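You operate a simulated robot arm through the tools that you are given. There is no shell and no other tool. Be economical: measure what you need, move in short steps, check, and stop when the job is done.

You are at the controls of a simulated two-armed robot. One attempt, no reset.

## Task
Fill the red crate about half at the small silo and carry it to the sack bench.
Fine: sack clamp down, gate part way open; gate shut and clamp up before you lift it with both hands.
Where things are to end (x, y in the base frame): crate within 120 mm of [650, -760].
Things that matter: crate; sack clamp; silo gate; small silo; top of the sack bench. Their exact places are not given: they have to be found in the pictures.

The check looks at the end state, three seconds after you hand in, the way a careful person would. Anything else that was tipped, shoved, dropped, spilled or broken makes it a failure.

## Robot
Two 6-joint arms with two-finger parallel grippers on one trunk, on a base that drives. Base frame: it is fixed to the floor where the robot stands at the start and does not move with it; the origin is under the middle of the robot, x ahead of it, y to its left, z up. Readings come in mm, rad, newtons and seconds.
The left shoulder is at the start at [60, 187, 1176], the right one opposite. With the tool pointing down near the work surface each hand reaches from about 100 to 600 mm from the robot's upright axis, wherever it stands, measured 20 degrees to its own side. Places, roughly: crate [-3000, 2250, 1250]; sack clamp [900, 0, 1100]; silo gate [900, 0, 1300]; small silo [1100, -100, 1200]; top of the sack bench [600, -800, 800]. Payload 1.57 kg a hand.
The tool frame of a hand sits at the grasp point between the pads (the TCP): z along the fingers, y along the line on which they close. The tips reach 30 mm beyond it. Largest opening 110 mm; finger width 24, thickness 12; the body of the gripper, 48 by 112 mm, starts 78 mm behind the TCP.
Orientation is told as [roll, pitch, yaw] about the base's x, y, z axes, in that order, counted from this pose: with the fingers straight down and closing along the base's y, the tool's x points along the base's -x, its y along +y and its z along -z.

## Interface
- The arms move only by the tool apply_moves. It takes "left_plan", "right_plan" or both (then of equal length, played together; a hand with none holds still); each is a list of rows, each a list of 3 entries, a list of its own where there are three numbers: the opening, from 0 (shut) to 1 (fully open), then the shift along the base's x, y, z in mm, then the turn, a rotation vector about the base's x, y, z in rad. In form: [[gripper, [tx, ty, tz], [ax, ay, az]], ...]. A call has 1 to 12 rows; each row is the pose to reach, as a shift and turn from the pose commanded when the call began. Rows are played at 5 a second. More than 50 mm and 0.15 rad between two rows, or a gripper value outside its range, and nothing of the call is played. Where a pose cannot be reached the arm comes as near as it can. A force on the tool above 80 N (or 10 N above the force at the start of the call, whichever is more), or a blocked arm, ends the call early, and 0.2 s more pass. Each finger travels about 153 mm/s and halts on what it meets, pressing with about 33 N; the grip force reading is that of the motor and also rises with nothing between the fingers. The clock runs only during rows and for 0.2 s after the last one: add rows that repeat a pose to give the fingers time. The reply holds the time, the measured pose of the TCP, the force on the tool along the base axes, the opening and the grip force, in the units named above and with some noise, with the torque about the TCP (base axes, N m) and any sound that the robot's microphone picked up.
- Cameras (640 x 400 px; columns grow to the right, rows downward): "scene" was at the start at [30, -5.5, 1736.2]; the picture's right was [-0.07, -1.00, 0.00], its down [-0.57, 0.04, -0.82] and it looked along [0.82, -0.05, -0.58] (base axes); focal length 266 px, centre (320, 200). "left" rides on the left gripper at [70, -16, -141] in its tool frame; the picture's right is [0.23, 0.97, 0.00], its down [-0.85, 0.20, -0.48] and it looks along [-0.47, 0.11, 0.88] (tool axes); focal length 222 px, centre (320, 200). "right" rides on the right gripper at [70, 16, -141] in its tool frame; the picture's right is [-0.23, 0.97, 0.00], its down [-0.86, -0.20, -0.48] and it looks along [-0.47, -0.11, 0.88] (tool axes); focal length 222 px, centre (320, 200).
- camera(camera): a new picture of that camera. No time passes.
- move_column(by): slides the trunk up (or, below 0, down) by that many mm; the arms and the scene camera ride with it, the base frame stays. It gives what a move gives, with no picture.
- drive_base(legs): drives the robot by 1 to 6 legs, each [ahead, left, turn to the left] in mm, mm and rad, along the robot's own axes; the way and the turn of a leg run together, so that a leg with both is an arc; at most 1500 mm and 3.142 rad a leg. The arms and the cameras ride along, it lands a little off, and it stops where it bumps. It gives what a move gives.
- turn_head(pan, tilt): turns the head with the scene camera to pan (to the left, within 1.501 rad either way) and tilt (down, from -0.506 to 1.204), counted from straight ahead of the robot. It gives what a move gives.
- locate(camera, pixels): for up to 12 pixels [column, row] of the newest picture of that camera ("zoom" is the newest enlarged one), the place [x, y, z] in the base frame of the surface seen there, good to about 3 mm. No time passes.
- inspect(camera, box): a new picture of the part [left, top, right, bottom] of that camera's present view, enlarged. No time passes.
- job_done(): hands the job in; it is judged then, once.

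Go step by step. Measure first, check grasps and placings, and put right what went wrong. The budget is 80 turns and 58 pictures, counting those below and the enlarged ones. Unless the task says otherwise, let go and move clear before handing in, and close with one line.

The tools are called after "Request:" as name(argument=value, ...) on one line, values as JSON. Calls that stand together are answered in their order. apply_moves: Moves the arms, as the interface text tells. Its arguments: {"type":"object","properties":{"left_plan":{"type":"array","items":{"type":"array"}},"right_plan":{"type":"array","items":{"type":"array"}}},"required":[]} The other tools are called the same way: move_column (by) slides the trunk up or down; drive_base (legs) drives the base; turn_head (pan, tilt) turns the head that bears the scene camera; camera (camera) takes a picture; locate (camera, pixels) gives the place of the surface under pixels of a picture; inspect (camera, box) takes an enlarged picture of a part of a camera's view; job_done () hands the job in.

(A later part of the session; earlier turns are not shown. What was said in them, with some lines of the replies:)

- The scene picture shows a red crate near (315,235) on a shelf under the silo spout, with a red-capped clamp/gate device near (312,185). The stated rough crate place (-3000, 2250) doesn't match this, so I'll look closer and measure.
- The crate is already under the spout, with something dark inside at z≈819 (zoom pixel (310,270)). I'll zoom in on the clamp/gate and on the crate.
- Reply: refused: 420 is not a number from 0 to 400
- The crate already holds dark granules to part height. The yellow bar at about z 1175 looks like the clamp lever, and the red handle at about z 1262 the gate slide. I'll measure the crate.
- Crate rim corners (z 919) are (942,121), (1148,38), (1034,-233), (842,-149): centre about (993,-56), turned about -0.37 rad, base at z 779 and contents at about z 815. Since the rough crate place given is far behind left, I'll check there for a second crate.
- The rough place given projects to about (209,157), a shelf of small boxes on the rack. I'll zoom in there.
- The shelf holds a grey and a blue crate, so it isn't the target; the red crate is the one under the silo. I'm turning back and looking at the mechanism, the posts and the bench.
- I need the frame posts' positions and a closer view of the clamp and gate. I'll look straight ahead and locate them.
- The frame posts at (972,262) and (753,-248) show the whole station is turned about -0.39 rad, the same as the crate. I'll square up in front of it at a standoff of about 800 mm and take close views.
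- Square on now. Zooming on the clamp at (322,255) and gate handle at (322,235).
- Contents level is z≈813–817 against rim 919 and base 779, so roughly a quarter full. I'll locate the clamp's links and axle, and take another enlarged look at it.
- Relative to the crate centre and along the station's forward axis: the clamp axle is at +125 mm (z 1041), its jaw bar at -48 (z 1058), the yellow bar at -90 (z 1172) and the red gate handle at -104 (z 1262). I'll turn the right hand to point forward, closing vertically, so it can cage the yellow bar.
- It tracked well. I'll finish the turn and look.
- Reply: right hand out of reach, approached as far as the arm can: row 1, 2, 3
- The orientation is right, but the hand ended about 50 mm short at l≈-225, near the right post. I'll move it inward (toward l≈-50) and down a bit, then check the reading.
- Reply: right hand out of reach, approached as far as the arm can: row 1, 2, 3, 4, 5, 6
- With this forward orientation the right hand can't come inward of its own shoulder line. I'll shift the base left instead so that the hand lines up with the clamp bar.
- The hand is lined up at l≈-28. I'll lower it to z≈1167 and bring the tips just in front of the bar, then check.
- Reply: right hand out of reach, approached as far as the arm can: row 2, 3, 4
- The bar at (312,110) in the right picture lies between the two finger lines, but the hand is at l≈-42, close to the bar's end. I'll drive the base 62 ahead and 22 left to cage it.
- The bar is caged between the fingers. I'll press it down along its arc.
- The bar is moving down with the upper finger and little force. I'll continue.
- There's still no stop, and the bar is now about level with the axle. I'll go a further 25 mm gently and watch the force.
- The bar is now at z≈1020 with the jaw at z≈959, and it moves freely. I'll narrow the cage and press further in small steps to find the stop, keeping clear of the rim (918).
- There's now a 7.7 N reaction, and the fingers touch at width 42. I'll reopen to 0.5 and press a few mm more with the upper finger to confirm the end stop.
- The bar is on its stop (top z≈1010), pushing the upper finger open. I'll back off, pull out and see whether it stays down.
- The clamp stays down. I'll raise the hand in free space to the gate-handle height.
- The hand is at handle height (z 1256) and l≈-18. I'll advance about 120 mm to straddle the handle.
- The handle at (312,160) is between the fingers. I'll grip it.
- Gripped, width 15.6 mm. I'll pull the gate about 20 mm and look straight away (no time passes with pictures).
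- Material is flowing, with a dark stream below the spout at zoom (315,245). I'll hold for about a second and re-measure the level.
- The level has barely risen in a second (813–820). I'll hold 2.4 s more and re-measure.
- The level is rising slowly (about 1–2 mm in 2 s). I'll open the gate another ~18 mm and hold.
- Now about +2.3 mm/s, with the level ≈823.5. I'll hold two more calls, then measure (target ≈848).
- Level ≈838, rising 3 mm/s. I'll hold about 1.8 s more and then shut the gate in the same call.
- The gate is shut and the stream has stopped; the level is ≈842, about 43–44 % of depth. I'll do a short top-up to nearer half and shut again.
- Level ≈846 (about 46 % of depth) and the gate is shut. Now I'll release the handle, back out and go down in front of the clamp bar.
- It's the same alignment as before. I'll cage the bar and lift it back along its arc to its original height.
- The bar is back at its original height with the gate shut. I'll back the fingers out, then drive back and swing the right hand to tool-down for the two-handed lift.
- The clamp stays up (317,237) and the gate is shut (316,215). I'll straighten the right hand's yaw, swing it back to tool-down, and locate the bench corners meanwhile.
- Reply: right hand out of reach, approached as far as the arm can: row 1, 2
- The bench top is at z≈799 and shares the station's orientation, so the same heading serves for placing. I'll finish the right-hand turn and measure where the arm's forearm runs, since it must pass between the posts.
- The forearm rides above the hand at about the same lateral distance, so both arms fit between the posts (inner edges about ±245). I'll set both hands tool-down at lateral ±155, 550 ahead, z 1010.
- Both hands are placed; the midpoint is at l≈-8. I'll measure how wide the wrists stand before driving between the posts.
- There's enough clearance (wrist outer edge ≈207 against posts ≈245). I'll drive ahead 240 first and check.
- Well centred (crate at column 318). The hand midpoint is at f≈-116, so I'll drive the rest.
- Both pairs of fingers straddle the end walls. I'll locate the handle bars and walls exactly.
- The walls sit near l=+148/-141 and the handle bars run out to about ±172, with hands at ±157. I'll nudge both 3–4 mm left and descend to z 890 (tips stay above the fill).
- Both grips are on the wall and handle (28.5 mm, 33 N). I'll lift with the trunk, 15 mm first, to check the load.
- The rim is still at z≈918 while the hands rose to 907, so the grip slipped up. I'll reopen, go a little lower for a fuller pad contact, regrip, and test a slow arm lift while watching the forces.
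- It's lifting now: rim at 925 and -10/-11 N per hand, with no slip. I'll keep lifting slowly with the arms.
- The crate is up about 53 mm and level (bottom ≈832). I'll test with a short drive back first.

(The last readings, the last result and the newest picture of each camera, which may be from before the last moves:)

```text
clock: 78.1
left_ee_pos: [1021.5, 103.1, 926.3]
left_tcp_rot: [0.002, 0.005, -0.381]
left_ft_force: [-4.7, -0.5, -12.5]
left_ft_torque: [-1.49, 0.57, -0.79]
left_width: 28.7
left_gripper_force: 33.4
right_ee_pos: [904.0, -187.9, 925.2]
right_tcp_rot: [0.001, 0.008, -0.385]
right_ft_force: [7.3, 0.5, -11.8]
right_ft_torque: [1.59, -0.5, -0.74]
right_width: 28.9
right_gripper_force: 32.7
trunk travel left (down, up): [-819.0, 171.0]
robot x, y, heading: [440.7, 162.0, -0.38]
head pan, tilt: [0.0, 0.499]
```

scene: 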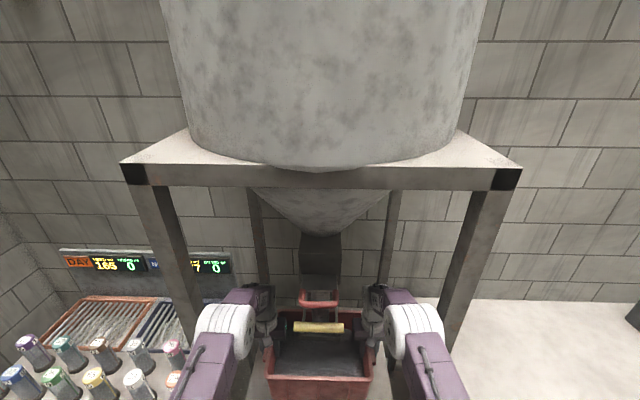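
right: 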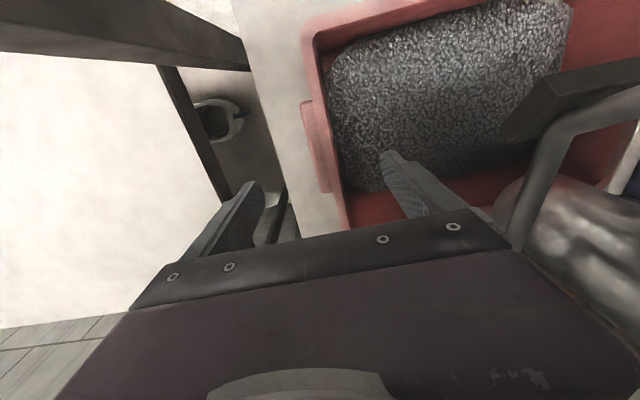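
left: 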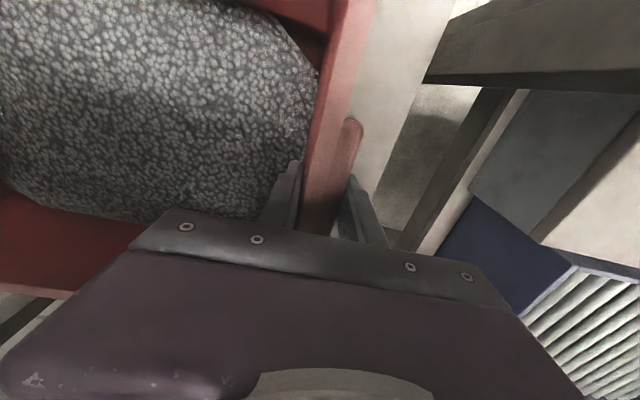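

The grip is stable. I'll back out the rest of the way and check.

Request:
drive_base(legs=[[-150, 0, 0], [-160, 0, 0]])

Request:
turn_head(pan=-0.45, tilt=0.6)

Request:
camera(camera="scene")

Request:
locate(camera="scene", pixels=[[200, 300], [230, 330], [400, 330], [450, 330], [500, 330], [560, 340], [420, 240], [480, 240], [560, 260], [600, 300], [530, 230], [210, 240]])

```text
clock: 80.5
left_ee_pos: [737.2, 214.9, 927.8]
left_tcp_rot: [0.001, 0.004, -0.386]
left_ft_force: [-4.7, 1.5, -11.5]
left_ft_torque: [-1.18, 1.08, -0.94]
left_width: 28.8
left_gripper_force: 33.0
right_ee_pos: [617.7, -75.7, 928.2]
right_tcp_rot: [-0.001, 0.002, -0.391]
right_ft_force: [5.5, -2.9, -9.9]
right_ft_torque: [1.33, -1.11, -0.86]
right_width: 29.1
right_gripper_force: 33.6
trunk travel left (down, up): [-819.0, 171.0]
robot x, y, heading: [157.9, 278.2, -0.386]
head pan, tilt: [0.0, 0.499]
```

```text
clock: 81.4
left_ee_pos: [734.0, 217.6, 929.8]
left_tcp_rot: [0.002, 0.001, -0.388]
left_ft_force: [-3.8, 3.5, -10.7]
left_ft_torque: [-1.55, 0.41, -0.74]
left_width: 28.7
left_gripper_force: 33.1
right_ee_pos: [616.1, -76.1, 929.2]
right_tcp_rot: [0.001, -0.005, -0.393]
right_ft_force: [4.0, -2.5, -11.1]
right_ft_torque: [1.64, -0.42, -0.66]
right_width: 28.7
right_gripper_force: 32.9
trunk travel left (down, up): [-819.0, 171.0]
robot x, y, heading: [162.1, 271.7, -0.389]
head pan, tilt: [-0.45, 0.6]
```

```text
8 pictures are left
```

scene: 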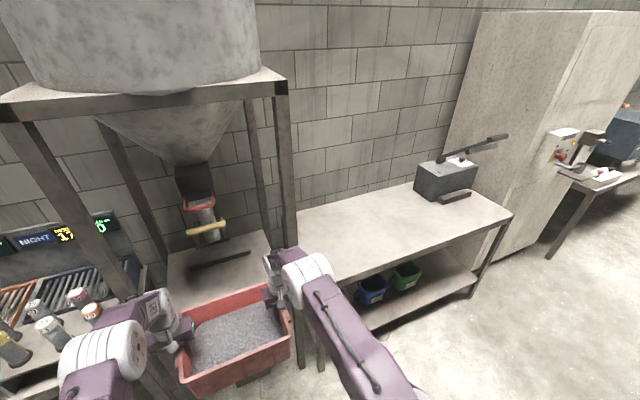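

```text
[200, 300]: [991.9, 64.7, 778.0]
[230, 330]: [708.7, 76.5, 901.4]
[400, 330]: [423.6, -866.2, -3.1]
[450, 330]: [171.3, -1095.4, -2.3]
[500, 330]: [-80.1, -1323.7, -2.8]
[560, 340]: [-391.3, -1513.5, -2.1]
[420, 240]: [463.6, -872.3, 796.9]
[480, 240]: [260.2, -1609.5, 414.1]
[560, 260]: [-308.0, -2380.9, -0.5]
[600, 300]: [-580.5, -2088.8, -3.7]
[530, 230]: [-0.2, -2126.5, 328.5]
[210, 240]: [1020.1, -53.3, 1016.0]
```

The crate hangs level, clear of the posts. The target lies 292 ahead and 778 right in the robot frame, so I'll drive sideways first.

Request:
drive_base(legs=[[0, -380, 0], [0, -398, 0]])

Request:
camera(camera="scene")

Request:
locate(camera="scene", pixels=[[230, 335], [240, 270], [300, 280], [350, 250], [400, 300], [330, 300]])

```text
clock: 85.9
left_ee_pos: [441.4, -509.6, 930.7]
left_tcp_rot: [0.0, 0.001, -0.381]
left_ft_force: [-3.4, 1.8, -11.3]
left_ft_torque: [-1.53, 0.47, -0.75]
left_width: 28.3
left_gripper_force: 33.2
right_ee_pos: [322.9, -800.7, 928.3]
right_tcp_rot: [-0.002, -0.002, -0.386]
right_ft_force: [3.4, -2.9, -11.2]
right_ft_torque: [1.57, -0.43, -0.62]
right_width: 29.1
right_gripper_force: 33.2
trunk travel left (down, up): [-819.0, 171.0]
robot x, y, heading: [-133.6, -451.9, -0.38]
head pan, tilt: [-0.45, 0.6]
```

```text
7 pictures are left
```

scene: 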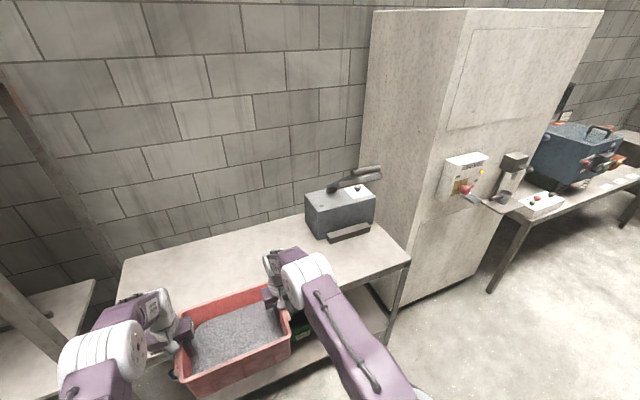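

```text
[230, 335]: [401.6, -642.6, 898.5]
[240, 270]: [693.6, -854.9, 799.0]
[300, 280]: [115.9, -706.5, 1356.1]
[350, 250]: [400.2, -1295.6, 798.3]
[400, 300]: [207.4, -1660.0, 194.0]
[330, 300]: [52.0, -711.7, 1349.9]
```

The midpoint is at (382,-655), needing 288 ahead. The bench is clear there, with the machine well to the right.

Request:
drive_base(legs=[[140, 0, 0], [148, 0, 0]])

Request:
camera(camera="scene")

Request:
locate(camera="scene", pixels=[[230, 335], [235, 385], [190, 355], [285, 355], [340, 300], [260, 270]])

```text
clock: 88.2
left_ee_pos: [711.3, -619.3, 930.4]
left_tcp_rot: [0.001, 0.0, -0.384]
left_ft_force: [-5.7, 2.3, -10.9]
left_ft_torque: [-1.23, 0.99, -0.91]
left_width: 28.6
left_gripper_force: 33.4
right_ee_pos: [592.5, -911.7, 930.9]
right_tcp_rot: [0.0, -0.004, -0.389]
right_ft_force: [4.7, -2.5, -9.2]
right_ft_torque: [1.31, -1.04, -0.81]
right_width: 28.7
right_gripper_force: 33.0
trunk travel left (down, up): [-819.0, 171.0]
robot x, y, heading: [136.2, -560.7, -0.385]
head pan, tilt: [-0.45, 0.6]
```

```text
6 pictures are left
```

scene: 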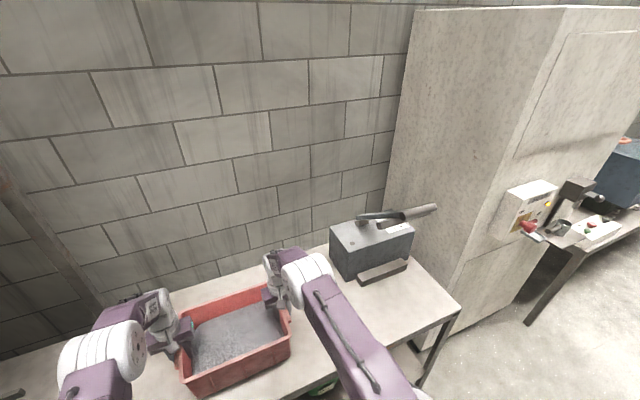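

```text
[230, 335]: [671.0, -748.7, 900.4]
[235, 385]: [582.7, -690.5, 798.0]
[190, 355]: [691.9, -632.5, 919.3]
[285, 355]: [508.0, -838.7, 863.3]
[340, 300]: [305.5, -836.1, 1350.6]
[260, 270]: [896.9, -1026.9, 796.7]
```

The crate is over (652,-765). I'll lower it slowly; contact is expected after about 33 mm.

Request:
apply_moves(left_plan=[[0, [0, 0, -4], [0, 0, 0]], [0, [0, 0, -8], [0, 0, 0]], [0, [0, 0, -12], [0, 0, 0]], [0, [0, 0, -16], [0, 0, 0]], [0, [0, 0, -20], [0, 0, 0]], [0, [0, 0, -24], [0, 0, 0]], [0, [0, 0, -27], [0, 0, 0]], [0, [0, 0, -30], [0, 0, 0]], [0, [0, 0, -32], [0, 0, 0]], [0, [0, 0, -34], [0, 0, 0]], [0, [0, 0, -34], [0, 0, 0]]], right_plan=[[0, [0, 0, -4], [0, 0, 0]], [0, [0, 0, -8], [0, 0, 0]], [0, [0, 0, -12], [0, 0, 0]], [0, [0, 0, -16], [0, 0, 0]], [0, [0, 0, -20], [0, 0, 0]], [0, [0, 0, -24], [0, 0, 0]], [0, [0, 0, -27], [0, 0, 0]], [0, [0, 0, -30], [0, 0, 0]], [0, [0, 0, -32], [0, 0, 0]], [0, [0, 0, -34], [0, 0, 0]], [0, [0, 0, -34], [0, 0, 0]]])

```text
clock: 90.6
left_ee_pos: [712.2, -618.6, 898.3]
left_tcp_rot: [0.001, -0.005, -0.384]
left_ft_force: [3.9, -2.1, 5.8]
left_ft_torque: [-1.07, 1.3, -0.79]
left_width: 28.8
left_gripper_force: 33.2
right_ee_pos: [594.5, -912.0, 898.1]
right_tcp_rot: [0.0, -0.007, -0.389]
right_ft_force: [6.0, -1.6, 13.1]
right_ft_torque: [1.89, 0.17, -0.43]
right_width: 28.7
right_gripper_force: 32.9
trunk travel left (down, up): [-819.0, 171.0]
robot x, y, heading: [135.7, -556.3, -0.383]
head pan, tilt: [-0.45, 0.6]
```

The load has come off the hands (+6/+13 N), so the crate stands on the bench. I'll open and rise straight up.

Request:
apply_moves(left_plan=[[0.1, [0, 0, 1], [0, 0, 0]], [0.45, [0, 0, 1], [0, 0, 0]], [0.85, [0, 0, 1], [0, 0, 0]], [0.85, [0, 0, 1], [0, 0, 0]], [0.85, [0, 0, 25], [0, 0, 0]], [0.85, [0, 0, 60], [0, 0, 0]], [0.85, [0, 0, 100], [0, 0, 0]], [0.85, [0, 0, 140], [0, 0, 0]], [0.85, [0, 0, 170], [0, 0, 0]]], right_plan=[[0.1, [0, 0, 1], [0, 0, 0]], [0.45, [0, 0, 1], [0, 0, 0]], [0.85, [0, 0, 1], [0, 0, 0]], [0.85, [0, 0, 1], [0, 0, 0]], [0.85, [0, 0, 25], [0, 0, 0]], [0.85, [0, 0, 60], [0, 0, 0]], [0.85, [0, 0, 100], [0, 0, 0]], [0.85, [0, 0, 140], [0, 0, 0]], [0.85, [0, 0, 170], [0, 0, 0]]])

Request:
drive_base(legs=[[-350, 0, 0]])

Request:
turn_head(pan=0.1, tilt=0.5)

Request:
camera(camera="scene")

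```text
clock: 92.6
left_ee_pos: [710.5, -614.5, 1068.2]
left_tcp_rot: [0.003, 0.0, -0.384]
left_ft_force: [-0.5, -0.6, -0.3]
left_ft_torque: [0.03, -0.01, -0.02]
left_width: 93.2
left_gripper_force: 0.0
right_ee_pos: [591.1, -908.6, 1068.4]
right_tcp_rot: [0.001, -0.004, -0.39]
right_ft_force: [-0.2, -0.4, 0.2]
right_ft_torque: [-0.02, 0.0, 0.0]
right_width: 93.7
right_gripper_force: 0.0
trunk travel left (down, up): [-819.0, 171.0]
robot x, y, heading: [138.4, -561.9, -0.382]
head pan, tilt: [-0.45, 0.6]
```

```text
clock: 94.9
left_ee_pos: [388.9, -485.3, 1066.5]
left_tcp_rot: [0.002, 0.001, -0.375]
left_ft_force: [0.4, -0.3, 0.0]
left_ft_torque: [0.01, 0.03, -0.01]
left_width: 93.3
left_gripper_force: 0.1
right_ee_pos: [272.5, -777.8, 1065.6]
right_tcp_rot: [-0.001, -0.001, -0.382]
right_ft_force: [-0.1, 0.0, -0.4]
right_ft_torque: [-0.01, -0.01, -0.02]
right_width: 93.8
right_gripper_force: 0.0
trunk travel left (down, up): [-819.0, 171.0]
robot x, y, heading: [-185.4, -431.3, -0.379]
head pan, tilt: [-0.45, 0.6]
```

```text
clock: 95.8
left_ee_pos: [387.3, -484.3, 1065.5]
left_tcp_rot: [0.002, -0.001, -0.378]
left_ft_force: [0.2, -0.3, 0.0]
left_ft_torque: [0.01, -0.04, 0.01]
left_width: 93.8
left_gripper_force: 0.0
right_ee_pos: [270.8, -778.2, 1066.9]
right_tcp_rot: [-0.001, -0.003, -0.38]
right_ft_force: [-1.3, 0.0, 0.3]
right_ft_torque: [0.0, -0.02, -0.03]
right_width: 93.5
right_gripper_force: 0.1
trunk travel left (down, up): [-819.0, 171.0]
robot x, y, heading: [-183.8, -432.8, -0.383]
head pan, tilt: [0.099, 0.499]
```

```text
5 pictures are left
```

scene: 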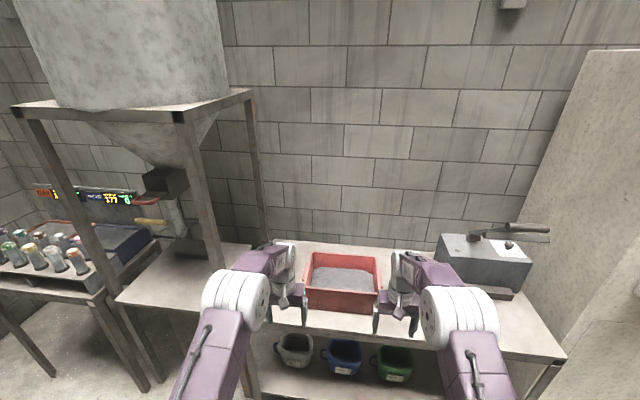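

The crate stands on the bench and the hands are clear. I'll check its place, the gate and clamp, and the silo shelf for spills.

Request:
locate(camera="scene", pixels=[[343, 278], [343, 256], [343, 290], [312, 258], [376, 260], [150, 222], [146, 201]])

Request:
inspect(camera="scene", box=[100, 150, 300, 320])

Request:
inspect(camera="scene", box=[270, 230, 420, 330])

```text
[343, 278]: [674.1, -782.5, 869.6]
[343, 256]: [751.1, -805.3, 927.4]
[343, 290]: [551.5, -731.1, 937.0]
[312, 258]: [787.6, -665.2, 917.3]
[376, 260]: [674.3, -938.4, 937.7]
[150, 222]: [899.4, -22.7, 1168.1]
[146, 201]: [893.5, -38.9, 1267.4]
```

```text
2.35 times, centred on (200, 235) of scene
```

zoom: 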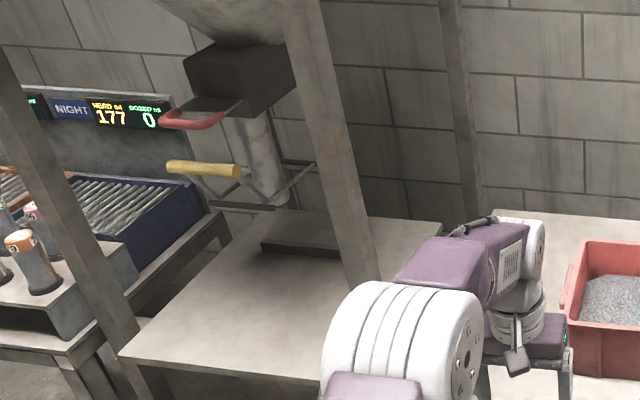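

```text
4.00 times, centred on (345, 280) of scene
```

zoom: 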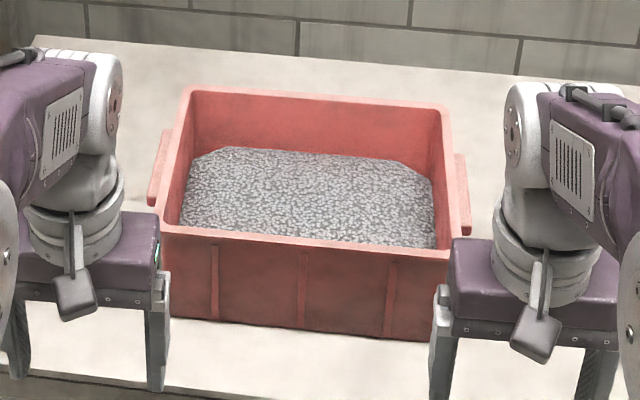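

The crate stands on the bench centred at about (651,-768), filled to just under half. The gate is back at its starting shut place (z 1267), the clamp is up (z 1168), the silo shelf shows no spill, and both hands are clear.

Request:
job_done()

```text
The job is handed in.
```

The red crate is on the sack bench at about (651, -768), about 18 mm from the (650, -760) centre at most once measurement error is counted, so inside the 120 mm limit. It is filled to just under half, the silo gate is shut, the sack clamp is up, nothing looks spilled, and both hands are clear.
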